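You operate a simulated robot arm through the tools that you are given. There is no shell and no other tool.

The job below is to be done with a simulated robot arm. You get a single attempt, and the scene is never put back.

JOB
Set the controls near the top of the wooden bench. At the end: the dial of the green meter is turned to volts; the switch of the grey dock is switched on; the switch of the teal charger is switched on; the light button of the green meter is switched on; whatever was shut is shut again. Leave all else as you found it, and nothing knocked over.

The check looks at the end state, three seconds after you hand in, the way a careful person would. Anything else that was tipped, shoved, dropped, spilled or broken makes it a failure.

ROBOT AND FRAMES
A 7-joint arm with a two-finger gripper, fixed in place. Base frame: the origin is on the floor under the middle of its stand, x ahead of it, y to its left, z up; the work surface is at about z = 760. Lengths are in mm, angles in degrees, forces in N, time in s.
With the tool pointing down near the work surface it reaches from about 340 to 720 mm from the base axis. Its first joint turns from -66.0 to 66.0 degrees. Payload 2.45 kg.
The tool frame sits at the grasp point between the pads (the TCP): z along the fingers, y along the line on which they close. The tips reach 26 mm beyond it. The gripper opens to 96 mm; its body begins 69 mm behind the TCP.
Orientation is that of the tool frame in the base frame, as [roll, pitch, yaw] about the fixed x, y, z axes, in that order (R = Rz(yaw) Ry(pitch) Rx(roll)). With the fingers straight down and closing along the base's y, the tool's x points along the base's -x, its y along +y and its z along -z.

CONTROLS
- The arm moves only by the tool arm_command. Its argument "steps" is a list of rows, each a list of 6 numbers: the shift along the base's x, y, z in units of 50 mm (1.0 is 50 mm), then the turn, a rotation vector about the base's x, y, z in units of 4 degrees (1.0 is 4 degrees). In form: [[tx, ty, tz, ax, ay, az], ...]. A call has 1 to 20 rows; each row shifts and turns the commanded pose from where the row before left it. "fingers" is the opening in per cent of the stroke, from 0 (shut) to 100 (fully open), set as the call begins (left out, the last holds). A call with a number of a shift or a turn outside -1 to 1 is refused whole. Each row takes 0.2 s and may step no farther than 50 mm and 8.6 degrees from the row before; otherwise, or with a gripper value out of range, the whole call is refused. A pose out of reach is approached as far as the arm can. The call stops where the force on the tool passes 40 N (or 10 N more than at its start, if that is more) or the arm is blocked; 0.2 s more then pass. The fingers move at their own pace (about 50 mm/s each) and stop on an object; they squeeze with about 44 N. The grip force told is the motor's: it shows also when the fingers shut on nothing. Time passes only in rows, and 0.2 s behind the last, so rows that do not move let the fingers close. It gives the time, the measured TCP pose, the force on the tool (base axes), the opening and the grip force at its end, in the units of the frame above (readings bear some noise), with the torque about the TCP (base axes, N m) and any sound that the robot's microphone picked up, and new pictures: "pictures" is both (left out), scene, wrist or none.
- Cameras (640 x 400 px; columns grow to the right, rows downward): "scene" is fixed at [183, -409.5, 1426.7]; the picture's right is [0.56, -0.83, 0.00], its down [-0.45, -0.31, -0.84] and it looks along [0.69, 0.47, -0.54] (base axes); focal length 361 px, centre (320, 200). "wrist" rides on the gripper at [82, 3, -98] in the tool frame; the picture's right is [-0.04, 1.00, 0.00], its down [-0.73, -0.03, -0.68] and it looks along [-0.68, -0.03, 0.73] (tool axes); focal length 256 px, centre (320, 200). There is no depth. A picture from a camera that has moved, and an enlarged one, comes with that camera's place and axes in the base frame and with its lens.
- zoom(camera, box): a new picture of the part [left, top, right, bottom] of that camera's present view, enlarged. The clock stands still meanwhile.
- sign_off(): hands the job in; it is judged then, once.

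Places have to be worked out from the pictures, the camera data and where the tool is seen. Open the gripper and draw the arm clear of the work before you hand the job in, unless the task says otherwise.

The tools are called after ">>>" as a command line: name --pt "numbers of a row" for each row, then --argument value for the rest, lists and objects as JSON in quotes. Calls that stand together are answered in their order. arm_command: Moves the arm, as the interface text tells. Its arguments: {"type":"object","properties":{"steps":{"type":"array","items":{"type":"array","items":{"type":"number"}}},"fingers":{"type":"number"},"pictures":{"type":"string","enum":["both","scene","wrist","none"]}},"required":["steps"]} The other tools are called the same way: zoom (camera, box) takes an enlarged picture of a part of a camera's view; sign_off () hands the job in.

At the start:

```text
clock: 0.0
eef_pos: [453.5, -143.7, 1144.7]
tcp_rot: [-180.0, -0.1, -180.0]
wrist_force: [0.1, 0.4, -0.4]
ft_torque: [0.01, 0.02, -0.05]
gripper_width: 95.7
gripper_force: 0.0
```

scene: 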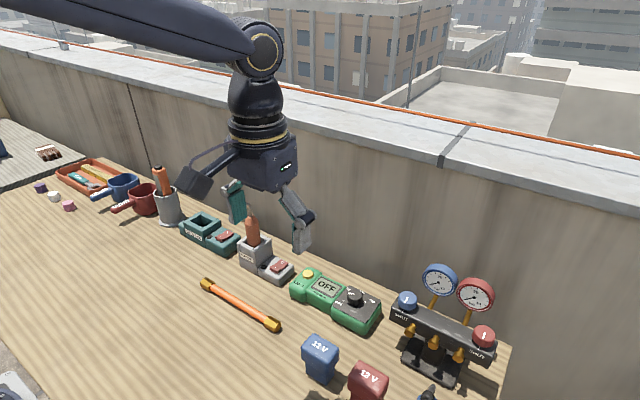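
wrist: 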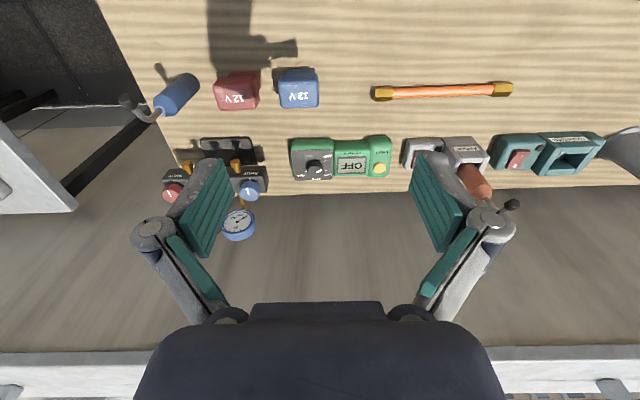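

I'll begin by looking closely at the devices in both cameras before moving anything.

>>> zoom --camera "scene" --box '[270, 250, 400, 340]'

>>> zoom --camera "scene" --box '[170, 200, 310, 290]'

>>> zoom --camera "wrist" --box '[280, 120, 410, 200]'

>>> zoom --camera "wrist" --box '[390, 110, 620, 220]'

```text
4.44 times, centred on (335, 295) of scene
camera zoom: at [183.0, -409.5, 1426.7], right [0.56, -0.83, 0.0], down [-0.45, -0.31, -0.84], along [0.69, 0.47, -0.54], focal length 1603 px, centre (253, -222)
```

zoom: 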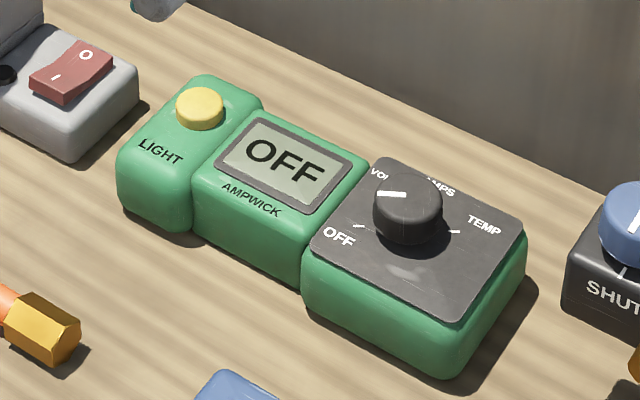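

```text
4.44 times, centred on (240, 245) of scene
camera zoom: at [183.0, -409.5, 1426.7], right [0.56, -0.83, 0.0], down [-0.45, -0.31, -0.84], along [0.69, 0.47, -0.54], focal length 1603 px, centre (676, 0)
```

zoom: 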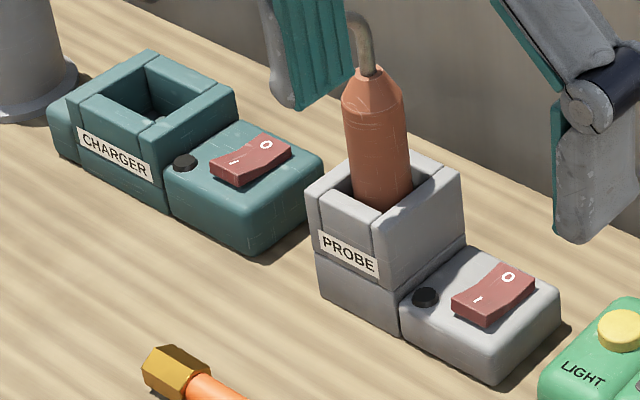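

```text
4.92 times, centred on (345, 160) of wrist
camera zoom: at [371.5, -140.7, 1242.1], right [0.04, 1.0, 0.0], down [0.73, -0.03, 0.68], along [0.68, -0.03, -0.73], focal length 1260 px, centre (197, 397)
```

zoom: 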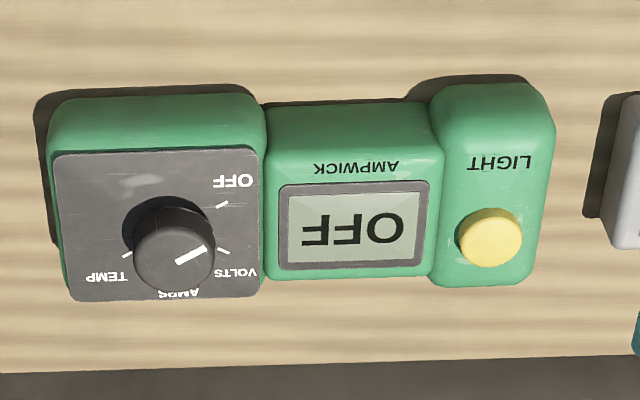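

```text
2.78 times, centred on (505, 165) of wrist
camera zoom: at [371.5, -140.7, 1242.1], right [0.04, 1.0, 0.0], down [0.73, -0.03, 0.68], along [0.68, -0.03, -0.73], focal length 712 px, centre (-195, 297)
```

zoom: 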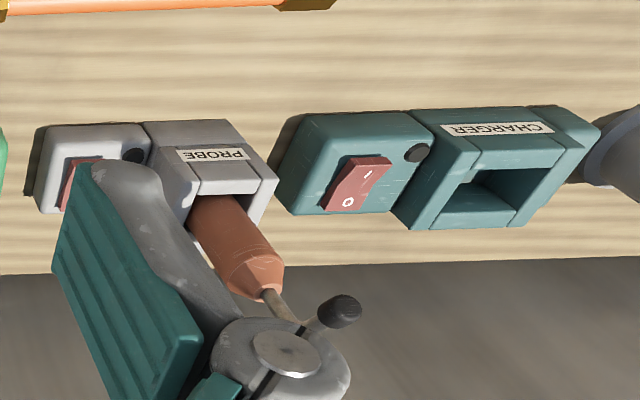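

The meter display and the knob pointer both read OFF, and both rockers appear to have their lamps dark. I put the knob at about (682, -164, 823), the light button at about (691, -30), the dock switch at about (674, 49) and the charger switch at about (683, 253). I'm moving above the meter for a closer look.

>>> arm_command --pt "0.55 0.1 -0.55 0 0 0" --pt "0.55 0.1 -0.55 0 0 0" --pt "0.55 0.1 -0.55 0 0 0" --pt "0.55 0.1 -0.55 0 0 0" --pt "0.55 0.1 -0.55 0 0 0" --pt "0 0 0 0 0 0" --pictures "both"

```text
clock: 1.4
eef_pos: [592.7, -118.3, 1007.6]
tcp_rot: [180.0, 0.0, 180.0]
wrist_force: [0.1, 0.8, 0.0]
ft_torque: [-0.01, -0.02, -0.03]
gripper_width: 96.2
gripper_force: 0.0
camera wrist: at [510.9, -114.7, 1104.9], right [0.04, 1.0, 0.0], down [0.73, -0.03, 0.68], along [0.68, -0.03, -0.73], focal length 256 px, centre (320, 200)
```

scene: 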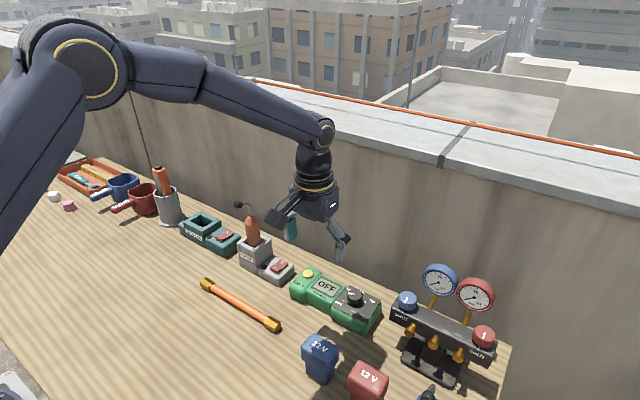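
wrist: 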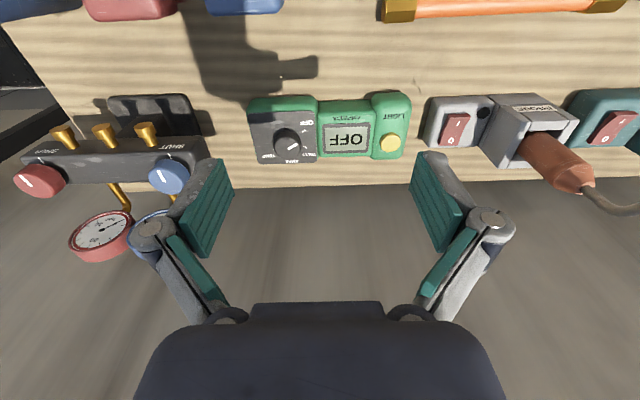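

>>> zoom --camera "wrist" --box '[240, 85, 340, 170]'

>>> zoom --camera "wrist" --box '[330, 85, 500, 165]'

>>> zoom --camera "wrist" --box '[540, 80, 640, 160]'

```text
4.71 times, centred on (290, 128) of wrist
camera zoom: at [510.9, -114.7, 1104.9], right [0.04, 1.0, 0.0], down [0.73, -0.03, 0.68], along [0.68, -0.03, -0.73], focal length 1205 px, centre (461, 541)
```

zoom: 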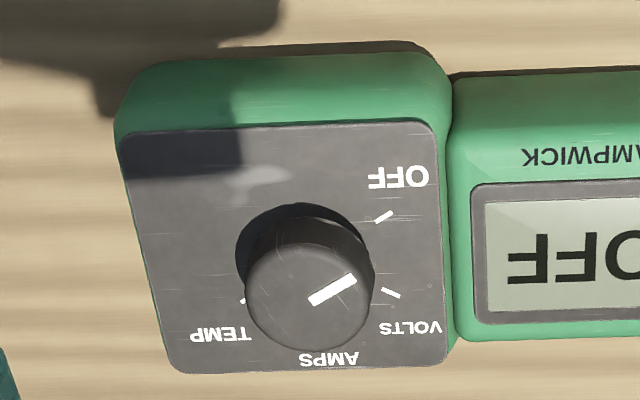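

```text
3.76 times, centred on (415, 125) of wrist
camera zoom: at [510.9, -114.7, 1104.9], right [0.04, 1.0, 0.0], down [0.73, -0.03, 0.68], along [0.68, -0.03, -0.73], focal length 964 px, centre (-38, 482)
```

zoom: 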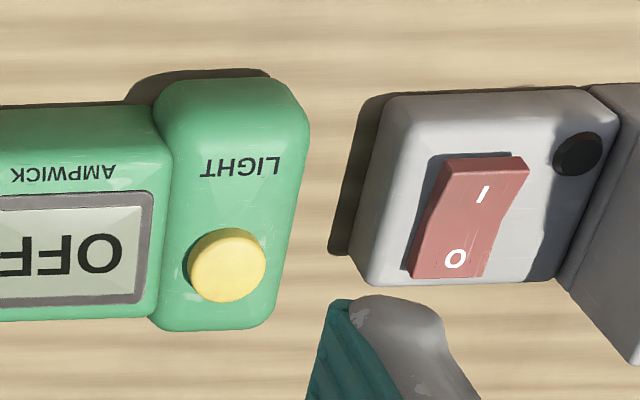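

```text
5.00 times, centred on (590, 120) of wrist
camera zoom: at [510.9, -114.7, 1104.9], right [0.04, 1.0, 0.0], down [0.73, -0.03, 0.68], along [0.68, -0.03, -0.73], focal length 1280 px, centre (-1030, 600)
```

zoom: 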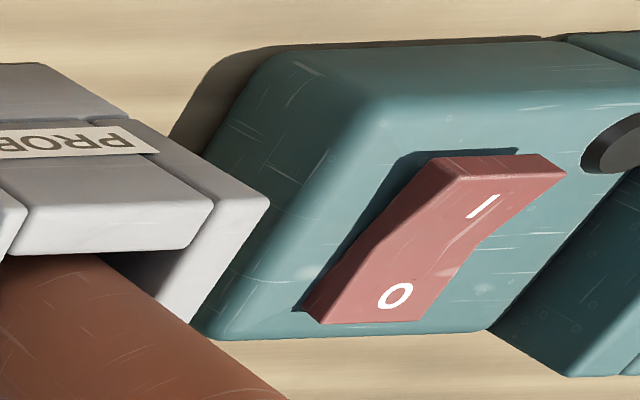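

Both rockers have their "I" end (toward -x) standing up, so they are off. The knob centre is at about (682, -164), with its top at z≈819, the panel at z≈801 and a diameter of about 35 mm. Its positions are 60° apart, so OFF to VOLTS is -60° about z. I'll move above the knob with the fingers partly open.

>>> arm_command --pt "0.595 -0.305 -0.58 0 0 0" --pt "0.595 -0.305 -0.58 0 0 0" --pt "0.595 -0.305 -0.58 0 0 0" --pt "0 0 0 0 0 0" --fingers 68 --pictures "both"

```text
clock: 2.4
eef_pos: [679.5, -162.5, 920.3]
tcp_rot: [-180.0, 0.0, 180.0]
wrist_force: [-0.3, 0.5, -0.7]
ft_torque: [-0.02, 0.0, 0.02]
gripper_width: 65.4
gripper_force: 0.1
camera wrist: at [598.2, -159.6, 1018.1], right [0.04, 1.0, 0.0], down [0.73, -0.03, 0.68], along [0.68, -0.03, -0.73], focal length 256 px, centre (320, 200)
```

scene: 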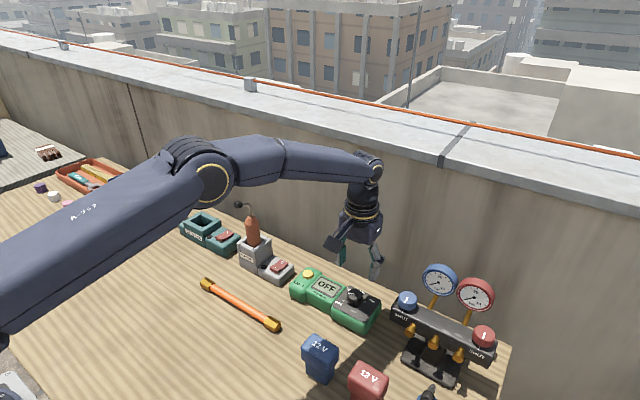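
wrist: 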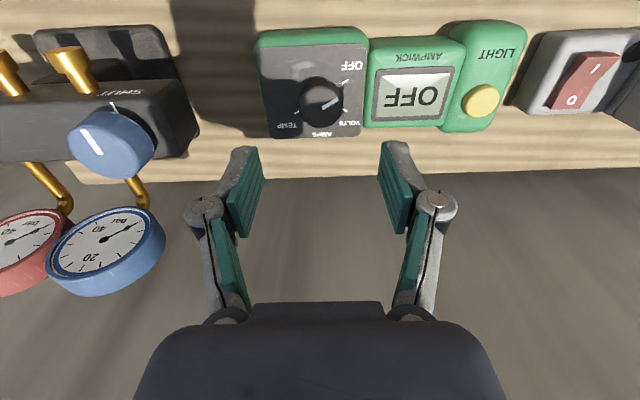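

>>> zoom --camera "wrist" --box '[250, 25, 400, 165]'

>>> zoom --camera "scene" --box '[300, 220, 430, 340]'

```text
2.86 times, centred on (325, 95) of wrist
camera zoom: at [598.2, -159.6, 1018.1], right [0.04, 1.0, 0.0], down [0.73, -0.03, 0.68], along [0.68, -0.03, -0.73], focal length 731 px, centre (306, 500)
```

zoom: 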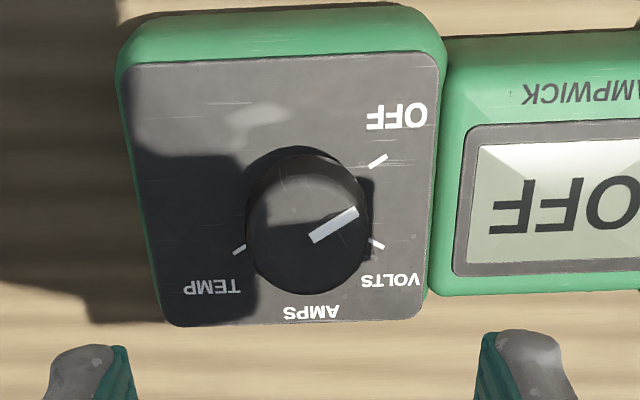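

```text
3.33 times, centred on (365, 280) of scene
camera zoom: at [183.0, -409.5, 1426.7], right [0.56, -0.83, 0.0], down [-0.45, -0.31, -0.84], along [0.69, 0.47, -0.54], focal length 1202 px, centre (170, -67)
```

zoom: 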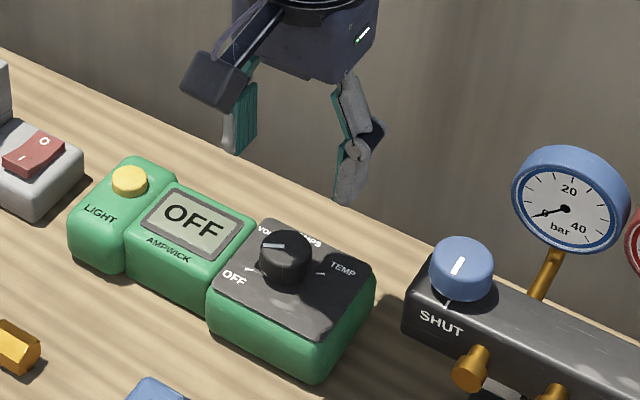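

The knob lines up with the midline between the fingers, at about (681, -162.5). I'm turning the gripper +30° about z up here, so the later -60° turn ends at -30°, and then coming down partway.

>>> arm_command --pt "0.03 0 0 0 0 1" --pt "0 0 0 0 0 1" --pt "0 0 0 0 0 1" --pt "0 0 0 0 0 1" --pt "0 0 0 0 0 1" --pt "0 0 -0.3 0 0 1" --pt "0 0 -0.4 0 0 1" --pt "0 0 -0.4 0 0 0.5" --pt "0 0 0 0 0 0" --fingers 60 --pictures "both"

```text
clock: 4.4
eef_pos: [682.0, -165.5, 865.6]
tcp_rot: [180.0, -0.1, -149.9]
wrist_force: [0.2, -0.6, -1.7]
ft_torque: [0.01, 0.0, 0.02]
gripper_width: 57.6
gripper_force: 0.0
camera wrist: at [609.9, -202.8, 962.5], right [-0.47, 0.88, 0.0], down [0.65, 0.34, 0.68], along [0.6, 0.32, -0.73], focal length 256 px, centre (320, 200)
```

scene: 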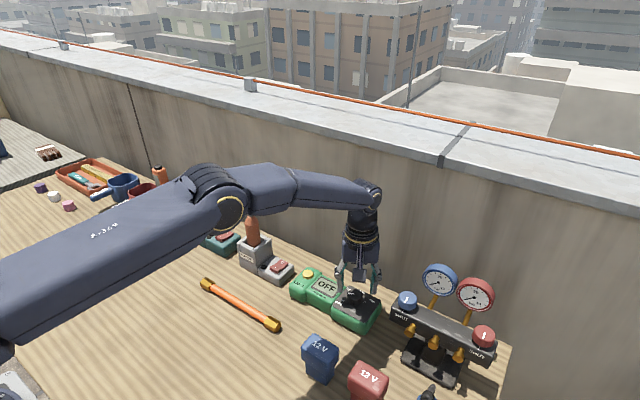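
wrist: 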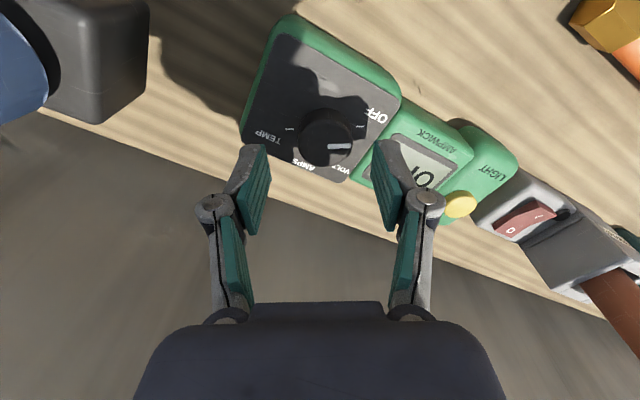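

>>> zoom --camera "wrist" --box '[230, 80, 430, 220]'

>>> zoom --camera "scene" --box '[310, 240, 410, 340]'

```text
2.86 times, centred on (330, 150) of wrist
camera zoom: at [609.9, -202.8, 962.5], right [-0.47, 0.88, 0.0], down [0.65, 0.34, 0.68], along [0.6, 0.32, -0.73], focal length 731 px, centre (291, 343)
```

zoom: 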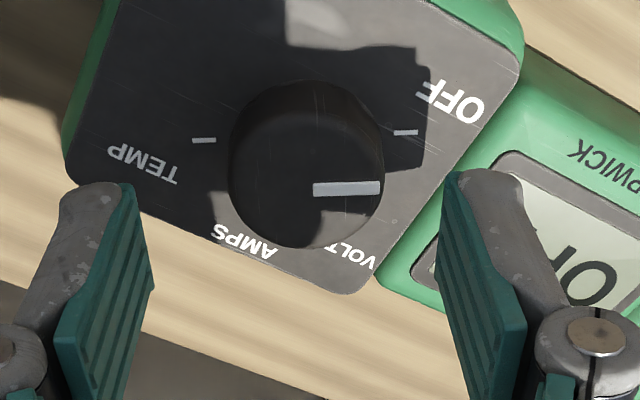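

```text
4.00 times, centred on (360, 290) of scene
camera zoom: at [183.0, -409.5, 1426.7], right [0.56, -0.83, 0.0], down [-0.45, -0.31, -0.84], along [0.69, 0.47, -0.54], focal length 1442 px, centre (160, -160)
```

zoom: 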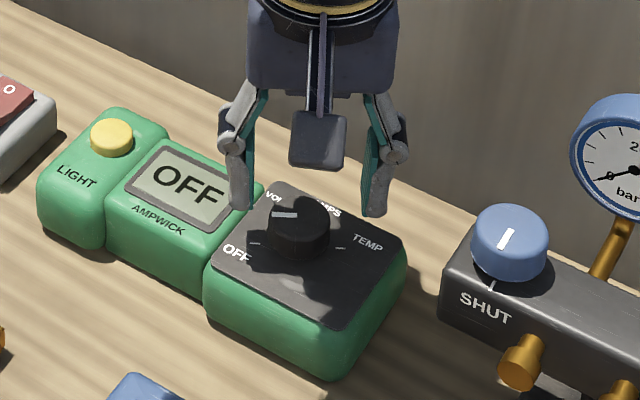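

The knob sits about 3.5 mm off the finger midline along the closing axis (toward +y). I'm correcting by about (-1.6, +3) mm and lowering until the tips are near the level of the knob top.

>>> arm_command --pt "-0.032 0.06 -0.2 0 0 0" --pt "0 0 -0.2 0 0 0" --pt "0 0 0 0 0 0" --pt "0 0 0 0 0 0" --pictures "both"

>>> zoom --camera "wrist" --box '[230, 100, 430, 240]'

>>> zoom --camera "scene" --box '[320, 260, 400, 320]'

```text
clock: 5.4
eef_pos: [679.9, -163.9, 846.8]
tcp_rot: [180.0, 0.1, -150.0]
wrist_force: [-0.1, -0.3, -0.5]
ft_torque: [0.01, 0.01, -0.02]
gripper_width: 57.6
gripper_force: 0.0
camera wrist: at [607.5, -200.3, 943.2], right [-0.47, 0.89, 0.0], down [0.65, 0.34, 0.68], along [0.6, 0.32, -0.73], focal length 256 px, centre (320, 200)
```

scene: 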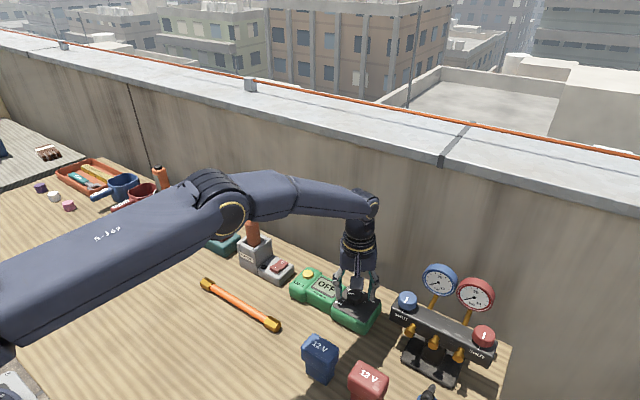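
wrist: 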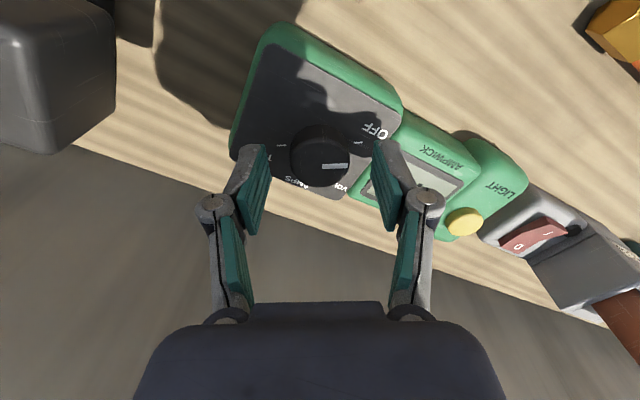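

```text
2.86 times, centred on (330, 170) of wrist
camera zoom: at [607.5, -200.3, 943.2], right [-0.47, 0.89, 0.0], down [0.65, 0.34, 0.68], along [0.6, 0.32, -0.73], focal length 731 px, centre (291, 286)
```

zoom: 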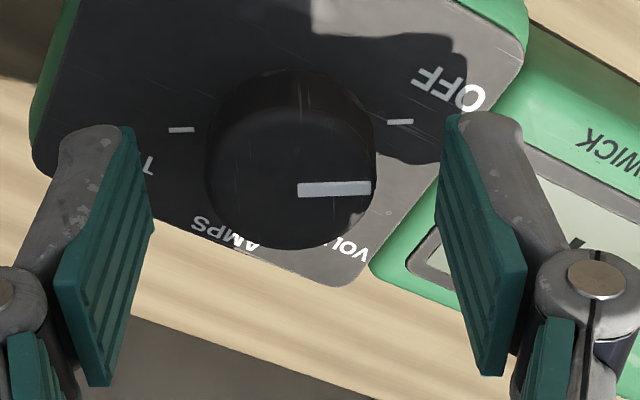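

```text
6.67 times, centred on (360, 290) of scene
camera zoom: at [183.0, -409.5, 1426.7], right [0.56, -0.83, 0.0], down [-0.45, -0.31, -0.84], along [0.69, 0.47, -0.54], focal length 2404 px, centre (53, -400)
```

zoom: 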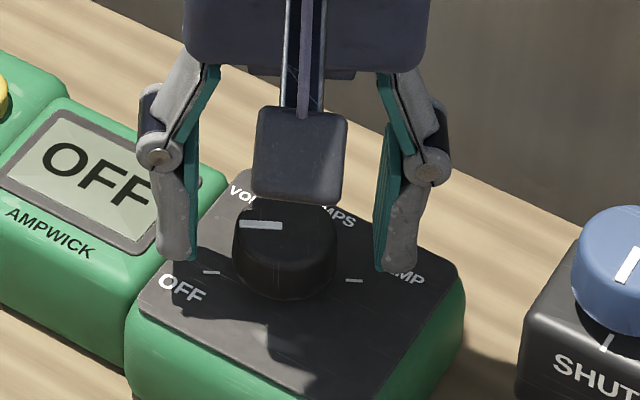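

The closing axis is now centred on the knob. From the ellipse, though, the knob centre is about 4.5 mm farther along (+0.87, +0.5), so I'm shifting to about (684, -162) and descending around the knob.

>>> arm_command --pt "0.078 0.042 0 0 0 0" --pt "0 0 -0.12 0 0 0" --pt "0 0 -0.12 0 0 0" --pt "0 0 0 0 0 0" --pictures "both"

>>> zoom --camera "wrist" --box '[230, 100, 430, 240]'

>>> zoom --camera "scene" --box '[320, 260, 400, 320]'

```text
clock: 6.4
eef_pos: [684.3, -160.5, 832.5]
tcp_rot: [180.0, 0.1, -149.9]
wrist_force: [0.4, 0.3, 0.0]
ft_torque: [0.02, 0.02, 0.0]
gripper_width: 57.5
gripper_force: 0.0
camera wrist: at [612.4, -198.0, 930.6], right [-0.47, 0.89, 0.0], down [0.65, 0.34, 0.68], along [0.6, 0.32, -0.73], focal length 256 px, centre (320, 200)
```

scene: 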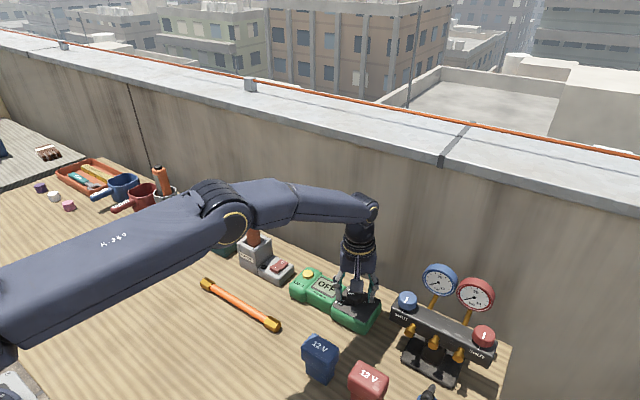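
wrist: 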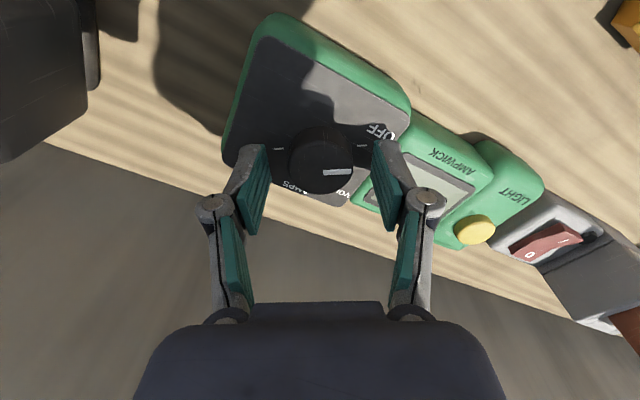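

```text
2.86 times, centred on (330, 170) of wrist
camera zoom: at [612.4, -198.0, 930.6], right [-0.47, 0.89, 0.0], down [0.65, 0.34, 0.68], along [0.6, 0.32, -0.73], focal length 731 px, centre (291, 286)
```

zoom: 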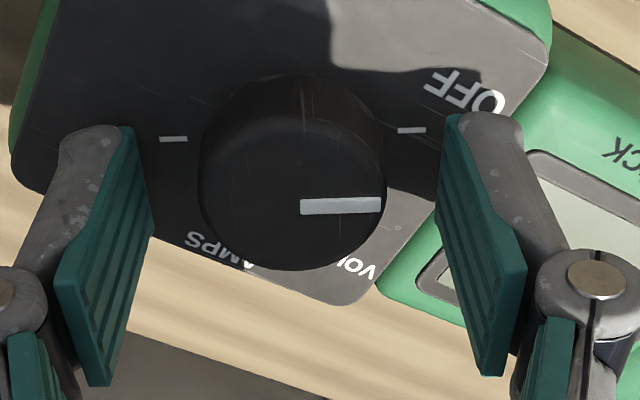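

```text
6.67 times, centred on (360, 290) of scene
camera zoom: at [183.0, -409.5, 1426.7], right [0.56, -0.83, 0.0], down [-0.45, -0.31, -0.84], along [0.69, 0.47, -0.54], focal length 2404 px, centre (53, -400)
```

zoom: 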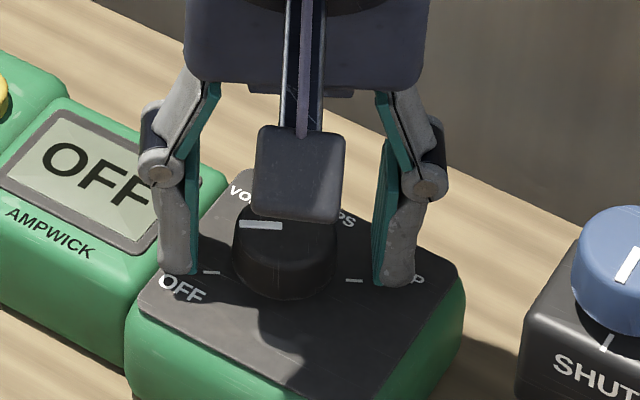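

The fingers straddle the knob, centred to within about 0.5 mm, with the tips about 5 mm above the panel. I'll close to just over the knob width and check.

>>> arm_command --pt "-0.015 -0.005 0 0 0 0" --pt "0 0 0 0 0 0" --pt "0 0 0 0 0 0" --fingers 41 --pictures "wrist"

>>> zoom --camera "wrist" --box '[230, 100, 430, 240]'

```text
clock: 7.2
eef_pos: [682.7, -159.9, 833.9]
tcp_rot: [179.9, 0.0, -150.1]
wrist_force: [-0.3, -0.4, 0.3]
ft_torque: [0.05, 0.03, 0.01]
gripper_width: 39.2
gripper_force: 0.1
camera wrist: at [611.0, -197.9, 930.6], right [-0.47, 0.89, 0.0], down [0.65, 0.34, 0.68], along [0.6, 0.32, -0.73], focal length 256 px, centre (320, 200)
```

wrist: 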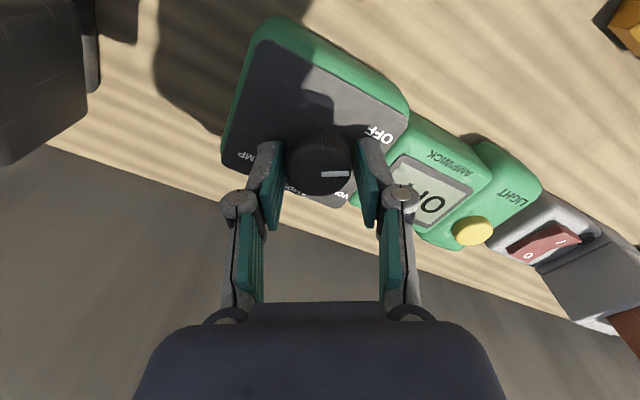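

```text
2.86 times, centred on (330, 170) of wrist
camera zoom: at [611.0, -197.9, 930.6], right [-0.47, 0.89, 0.0], down [0.65, 0.34, 0.68], along [0.6, 0.32, -0.73], focal length 731 px, centre (291, 286)
```

zoom: 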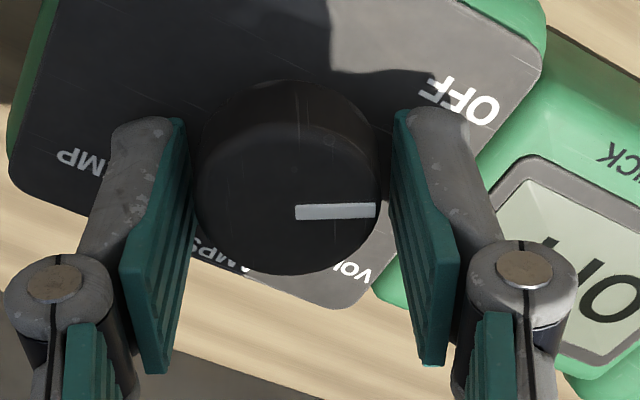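

Knob centre is about 0.8 mm to the left finger's side of the midline, so I'm nudging to suit and then closing on the knob.

>>> arm_command --pt "0.008 -0.014 0 0 0 0" --pt "0 0 0 0 0 0" --fingers 41 --pictures "none"

>>> arm_command --pt "0 0 0 0 0 0" --pt "0 0 0 0 0 0" --pt "0 0 0 0 0 0" --fingers 20 --pictures "wrist"

>>> zoom --camera "wrist" --box '[230, 100, 430, 240]'

```text
clock: 7.8
eef_pos: [683.5, -161.1, 832.8]
tcp_rot: [179.9, 0.0, -150.0]
wrist_force: [-0.5, 0.2, 0.0]
ft_torque: [0.0, 0.0, -0.05]
gripper_width: 39.4
gripper_force: 0.1
```

```text
clock: 8.6
eef_pos: [683.7, -160.3, 832.5]
tcp_rot: [179.9, 0.0, -149.9]
wrist_force: [-4.2, 3.8, 3.9]
ft_torque: [0.06, 0.2, 0.01]
gripper_width: 33.0
gripper_force: 43.9
camera wrist: at [611.3, -198.5, 930.4], right [-0.47, 0.88, 0.0], down [0.65, 0.34, 0.68], along [0.6, 0.32, -0.73], focal length 256 px, centre (320, 200)
```

wrist: 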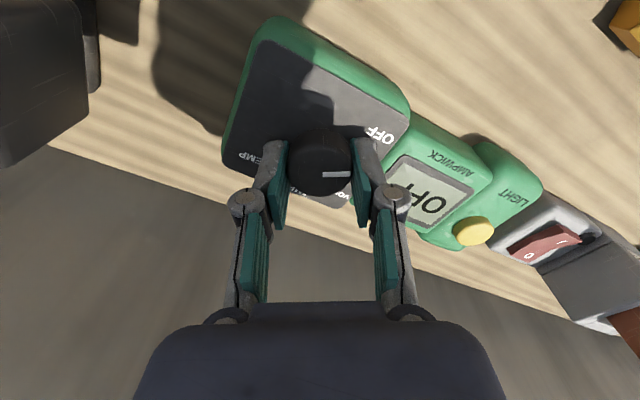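

```text
2.86 times, centred on (330, 170) of wrist
camera zoom: at [611.3, -198.5, 930.4], right [-0.47, 0.88, 0.0], down [0.65, 0.34, 0.68], along [0.6, 0.32, -0.73], focal length 731 px, centre (291, 286)
```

zoom: 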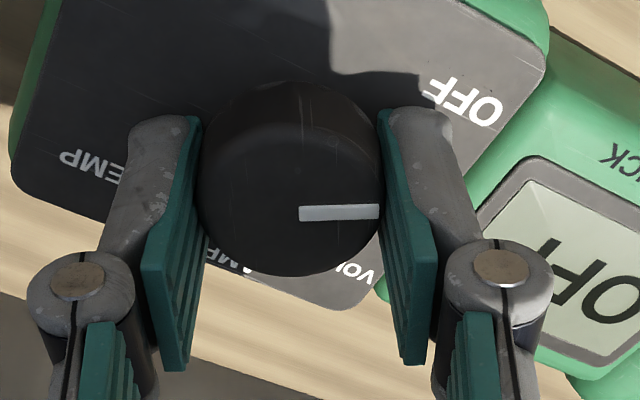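

The knob is gripped at 33 mm with a small side force. Now I'm turning it -60° about z in two parts, watching the readings.

>>> arm_command --pt "0 0 0 0 0 -1" --pt "0 0 0 0 0 -1" --pt "0 0 0 0 0 -1" --pt "0 0 0 0 0 -1" --pt "0 0 0 0 0 -1" --pt "0 0 0 0 0 -1" --pt "0 0 0 0 0 -1" --pictures "both"

>>> zoom --camera "wrist" --box '[230, 100, 430, 240]'

```text
clock: 10.2
eef_pos: [682.0, -161.8, 833.6]
tcp_rot: [-179.9, 0.1, -178.0]
wrist_force: [-0.2, -4.5, 3.4]
ft_torque: [-0.53, -0.34, 0.05]
gripper_width: 33.1
gripper_force: 44.4
camera wrist: at [601.3, -160.5, 930.4], right [0.01, 1.0, 0.0], down [0.73, 0.0, 0.68], along [0.68, -0.01, -0.73], focal length 256 px, centre (320, 200)
```

scene: 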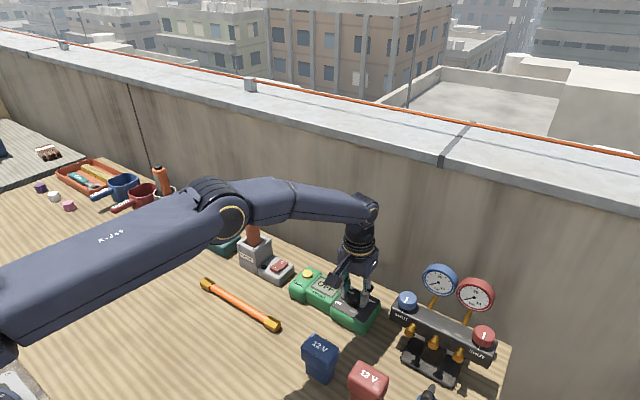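
wrist: 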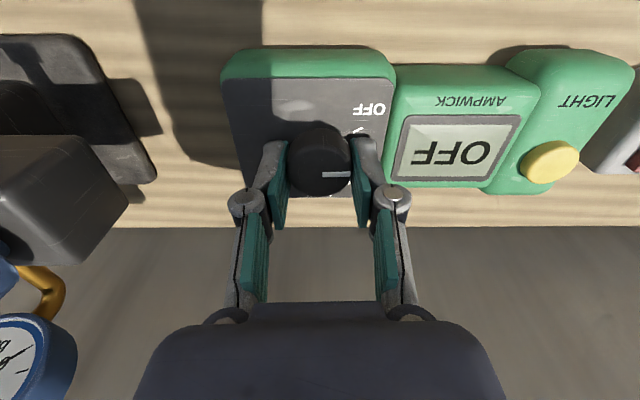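

```text
2.86 times, centred on (330, 170) of wrist
camera zoom: at [601.3, -160.5, 930.4], right [0.01, 1.0, 0.0], down [0.73, 0.0, 0.68], along [0.68, -0.01, -0.73], focal length 731 px, centre (291, 286)
```

zoom: 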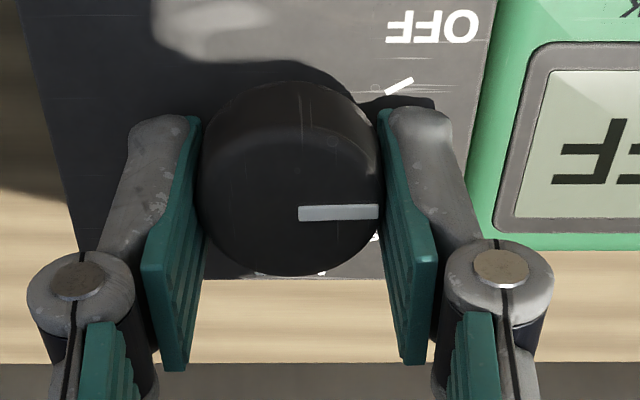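

The knob is turning with the gripper and the meter hasn't moved. Continuing the remaining -32°.

>>> arm_command --pt "0 0 0 0 0 -1" --pt "0 0 0 0 0 -1" --pt "0 0 0 0 0 -1" --pt "0 0 0 0 0 -1" --pt "0 0 0 0 0 -1" --pt "0 0 0 0 0 -1" --pt "0 0 0 0 0 -1" --pt "0 0 0 0 0 -1" --pt "0 0 0 0 0 0" --pictures "both"

>>> zoom --camera "wrist" --box '[230, 60, 480, 240]'

>>> zoom --camera "scene" --box '[280, 240, 400, 340]'

```text
clock: 12.2
eef_pos: [684.0, -161.4, 834.0]
tcp_rot: [-180.0, 0.1, 150.1]
wrist_force: [2.4, -2.7, -0.4]
ft_torque: [0.03, 0.09, -0.04]
gripper_width: 33.3
gripper_force: 44.3
camera wrist: at [614.3, -116.6, 930.4], right [0.53, 0.85, 0.0], down [0.62, -0.39, 0.68], along [0.57, -0.36, -0.73], focal length 256 px, centre (320, 200)
```

scene: 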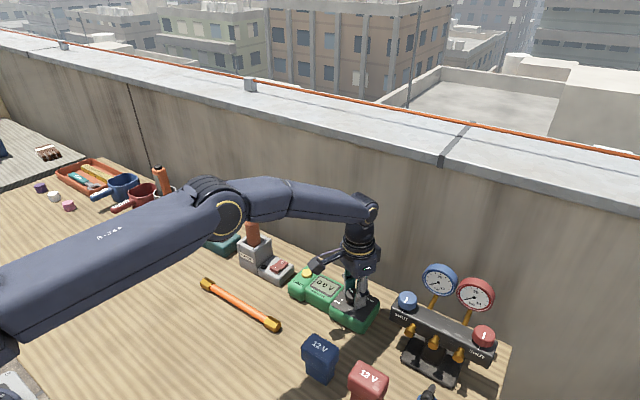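
wrist: 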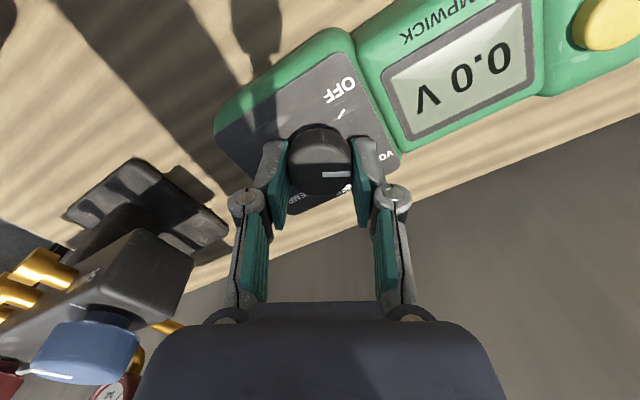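

```text
2.22 times, centred on (355, 150) of wrist
camera zoom: at [614.3, -116.6, 930.4], right [0.53, 0.85, 0.0], down [0.62, -0.39, 0.68], along [0.57, -0.36, -0.73], focal length 569 px, centre (242, 311)
```

zoom: 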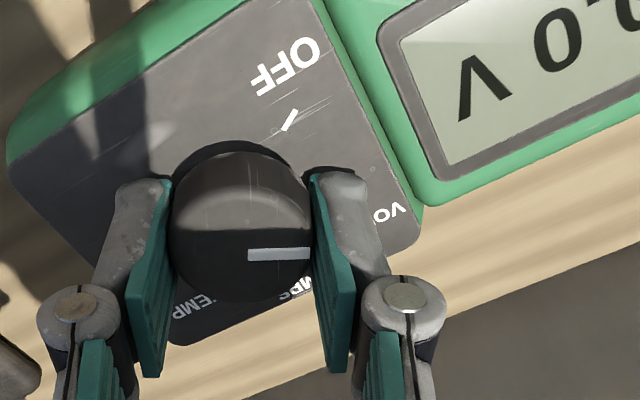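

```text
4.00 times, centred on (340, 290) of scene
camera zoom: at [183.0, -409.6, 1426.7], right [0.56, -0.83, 0.0], down [-0.45, -0.31, -0.84], along [0.69, 0.47, -0.54], focal length 1442 px, centre (240, -160)
```

zoom: 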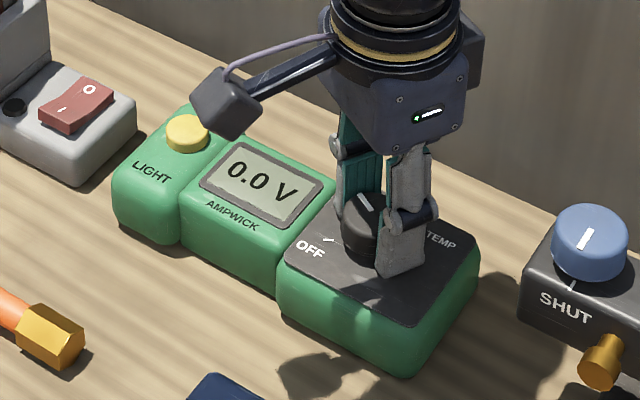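

The display now reads "0.0 V" and the dial points to VOLTS. Opening the fingers in place, then rising straight up.

>>> arm_command --pt "0 0 0 0 0 0" --pt "0 0 0 0 0 0" --pt "0 0 0 0 0 0" --pt "0 0 0.4 0 0 0" --pt "0 0 0.8 0 0 0" --pt "0 0 0.8 0 0 0" --pt "0 0 0 0 0 0" --fingers 58 --pictures "both"

>>> zoom --camera "scene" --box '[270, 250, 400, 340]'

```text
clock: 13.8
eef_pos: [683.9, -160.6, 934.5]
tcp_rot: [-180.0, 0.0, 150.1]
wrist_force: [0.0, -0.1, -0.2]
ft_torque: [-0.02, -0.02, 0.04]
gripper_width: 55.3
gripper_force: 0.1
camera wrist: at [613.9, -116.8, 1032.0], right [0.53, 0.85, 0.0], down [0.62, -0.39, 0.68], along [0.57, -0.36, -0.73], focal length 256 px, centre (320, 200)
```

scene: 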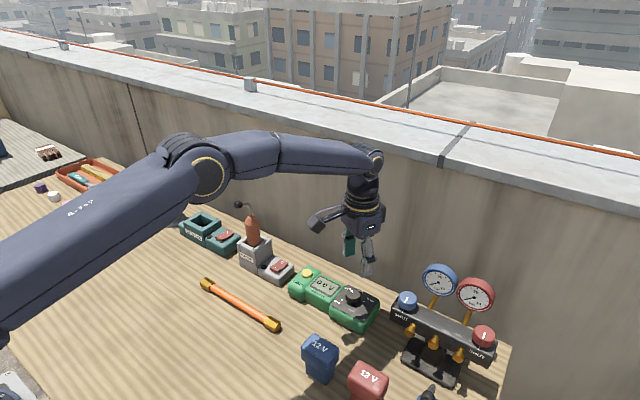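
wrist: 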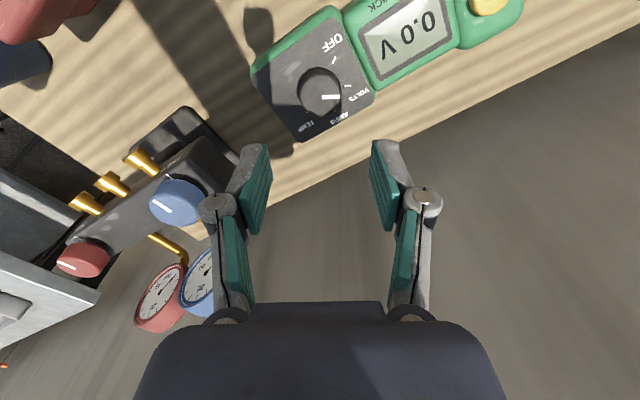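

```text
4.44 times, centred on (335, 295) of scene
camera zoom: at [183.0, -409.5, 1426.7], right [0.56, -0.83, 0.0], down [-0.45, -0.31, -0.84], along [0.69, 0.47, -0.54], focal length 1603 px, centre (253, -222)
```

zoom: 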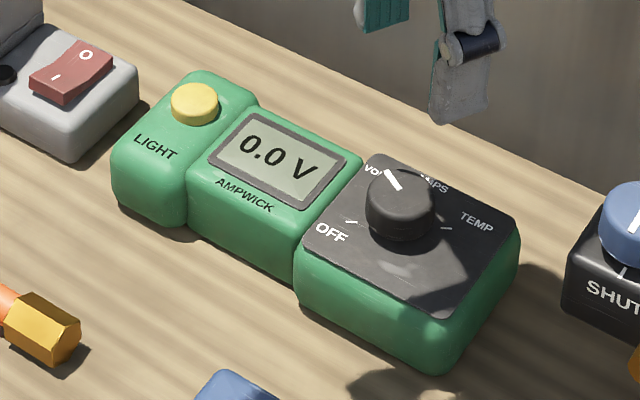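

The meter has slid a few millimetres (about 4–5 mm, mostly +y) but it is upright and on VOLTS. Next is the light button, which I put at about (689, -27), so I'm moving above it with fingers shut and yaw back to zero.

>>> arm_command --pt "0.012 0.334 0 0 0 0.94" --pt "0.012 0.334 0 0 0 0.94" --pt "0.012 0.334 0 0 0 0.94" --pt "0.012 0.334 0 0 0 0.94" --pt "0.012 0.334 0 0 0 0.94" --pt "0.012 0.334 0 0 0 0.94" --pt "0.012 0.334 0 0 0 0.94" --pt "0.012 0.334 0 0 0 0.92" --pt "0 0 0 0 0 0" --fingers 0 --pictures "both"

>>> zoom --camera "wrist" --box '[240, 20, 480, 200]'

>>> zoom --camera "scene" --box '[220, 180, 400, 320]'

```text
clock: 15.8
eef_pos: [690.1, -27.4, 935.2]
tcp_rot: [179.9, 0.0, -179.9]
wrist_force: [-0.6, 0.8, 0.8]
ft_torque: [-0.02, -0.02, 0.05]
gripper_width: 0.0
gripper_force: 28.6
camera wrist: at [607.3, -23.8, 1031.2], right [0.04, 1.0, 0.0], down [0.73, -0.03, 0.68], along [0.68, -0.03, -0.73], focal length 256 px, centre (320, 200)
```

scene: 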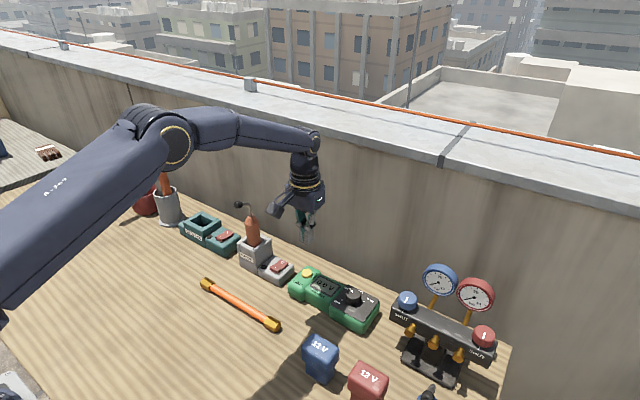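
wrist: 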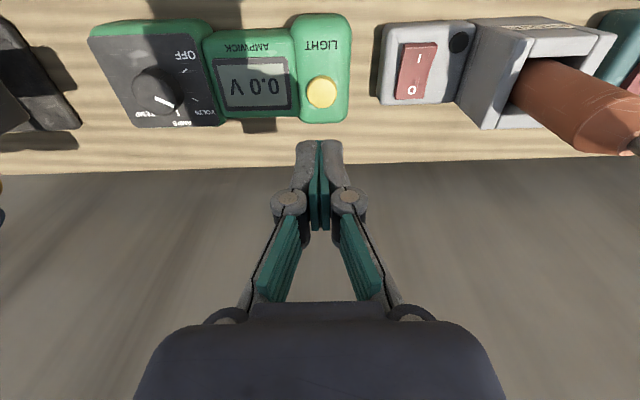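

```text
2.22 times, centred on (360, 110) of wrist
camera zoom: at [607.3, -23.8, 1031.2], right [0.04, 1.0, 0.0], down [0.73, -0.03, 0.68], along [0.68, -0.03, -0.73], focal length 569 px, centre (231, 400)
```

zoom: 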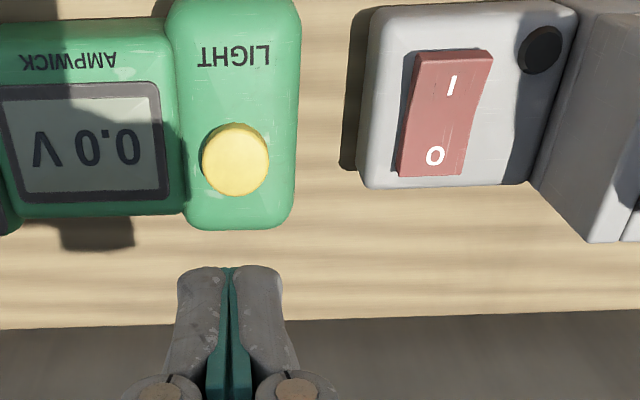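

```text
2.86 times, centred on (310, 250) of scene
camera zoom: at [183.0, -409.5, 1426.7], right [0.56, -0.83, 0.0], down [-0.45, -0.31, -0.84], along [0.69, 0.47, -0.54], focal length 1030 px, centre (349, 57)
```

zoom: 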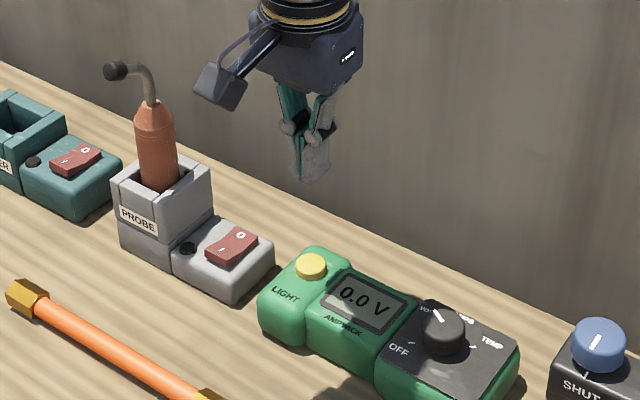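

The button centre is at about (690.5, -25.7), with its top at z≈805. I'm lowering the closed fingertips to about 10 mm above it.

>>> arm_command --pt "0 0.034 -0.8 0 0 0" --pt "0 0 -0.8 0 0 0" --pt "0 0 -0.26 0 0 0" --pt "0 0 0 0 0 0" --fingers 0 --pictures "both"

>>> zoom --camera "wrist" --box '[240, 80, 400, 200]'

>>> zoom --camera "scene" --box '[260, 220, 380, 320]'

```text
clock: 16.8
eef_pos: [689.1, -26.8, 840.7]
tcp_rot: [179.9, 0.0, -180.0]
wrist_force: [-0.4, -0.1, 0.6]
ft_torque: [0.0, -0.01, -0.01]
gripper_width: 0.0
gripper_force: 28.6
camera wrist: at [607.5, -23.0, 937.3], right [0.04, 1.0, 0.0], down [0.73, -0.03, 0.68], along [0.68, -0.03, -0.73], focal length 256 px, centre (320, 200)
```

scene: 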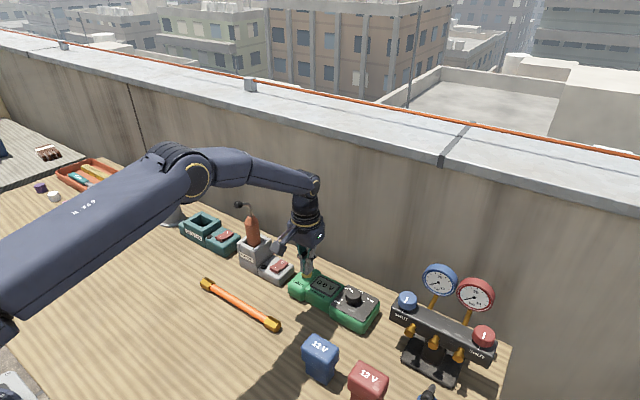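
wrist: 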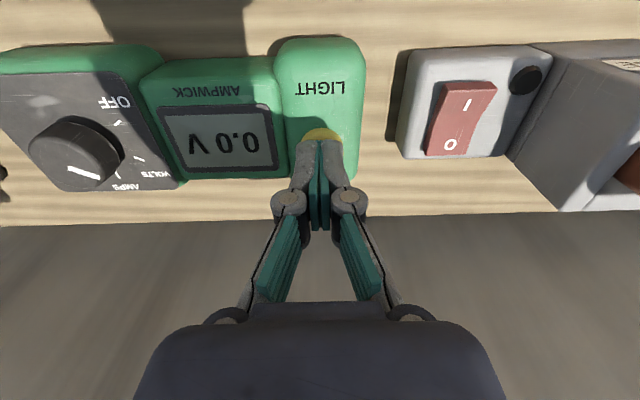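

```text
3.33 times, centred on (320, 140) of wrist
camera zoom: at [607.5, -23.0, 937.3], right [0.04, 1.0, 0.0], down [0.73, -0.03, 0.68], along [0.68, -0.03, -0.73], focal length 853 px, centre (320, 400)
```

zoom: 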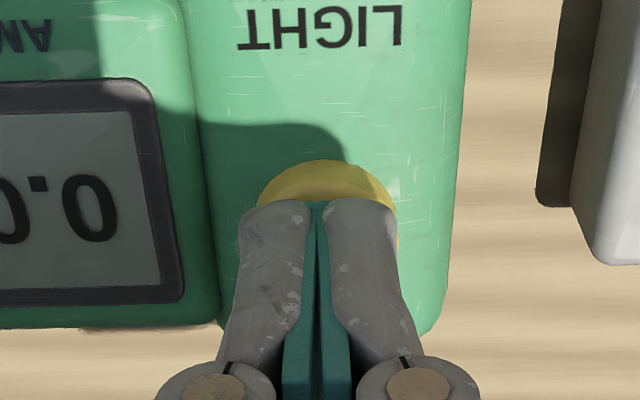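

```text
4.00 times, centred on (320, 270) of scene
camera zoom: at [183.0, -409.5, 1426.7], right [0.56, -0.83, 0.0], down [-0.45, -0.31, -0.84], along [0.69, 0.47, -0.54], focal length 1442 px, centre (320, -80)
```

zoom: 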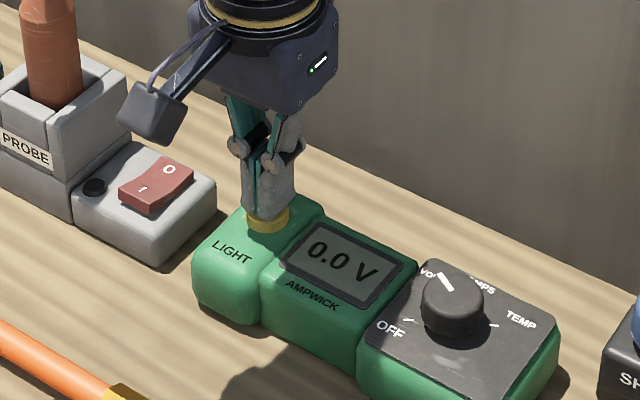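

The tips are centred over the button within about 1 mm. Pressing down in small increments, listening for a click.

>>> arm_command --pt "0 0.02 -0.04 0 0 0" --pt "0 0 -0.04 0 0 0" --pt "0 0 -0.04 0 0 0" --pt "0 0 -0.03 0 0 0" --pt "0 0 -0.02 0 0 0" --pt "0 0 -0.02 0 0 0" --pictures "scene"

>>> zoom --camera "scene" --box '[260, 220, 380, 320]'

```text
clock: 18.2
eef_pos: [687.3, -24.7, 831.2]
tcp_rot: [-180.0, 0.2, 180.0]
wrist_force: [0.4, -0.6, 3.2]
ft_torque: [-0.07, -0.02, -0.01]
gripper_width: 5.9
gripper_force: 27.9
heard: click
```

scene: 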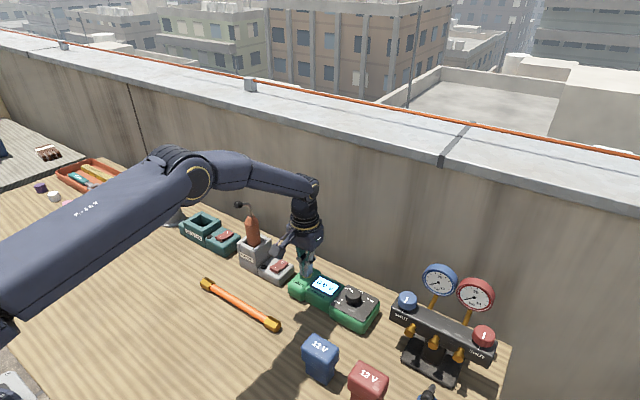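

```text
4.00 times, centred on (320, 270) of scene
camera zoom: at [183.0, -409.6, 1426.7], right [0.56, -0.83, 0.0], down [-0.45, -0.31, -0.84], along [0.69, 0.47, -0.54], focal length 1442 px, centre (320, -80)
```

zoom: 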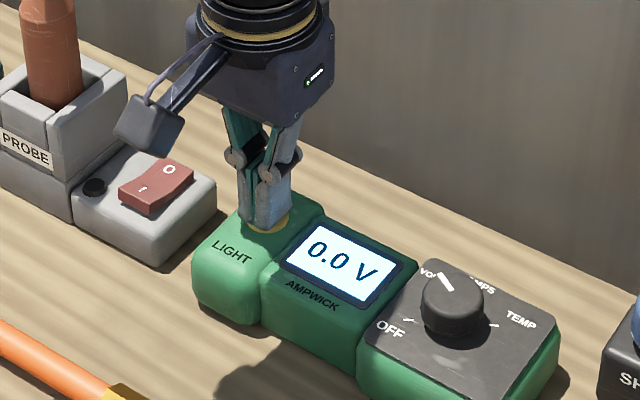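

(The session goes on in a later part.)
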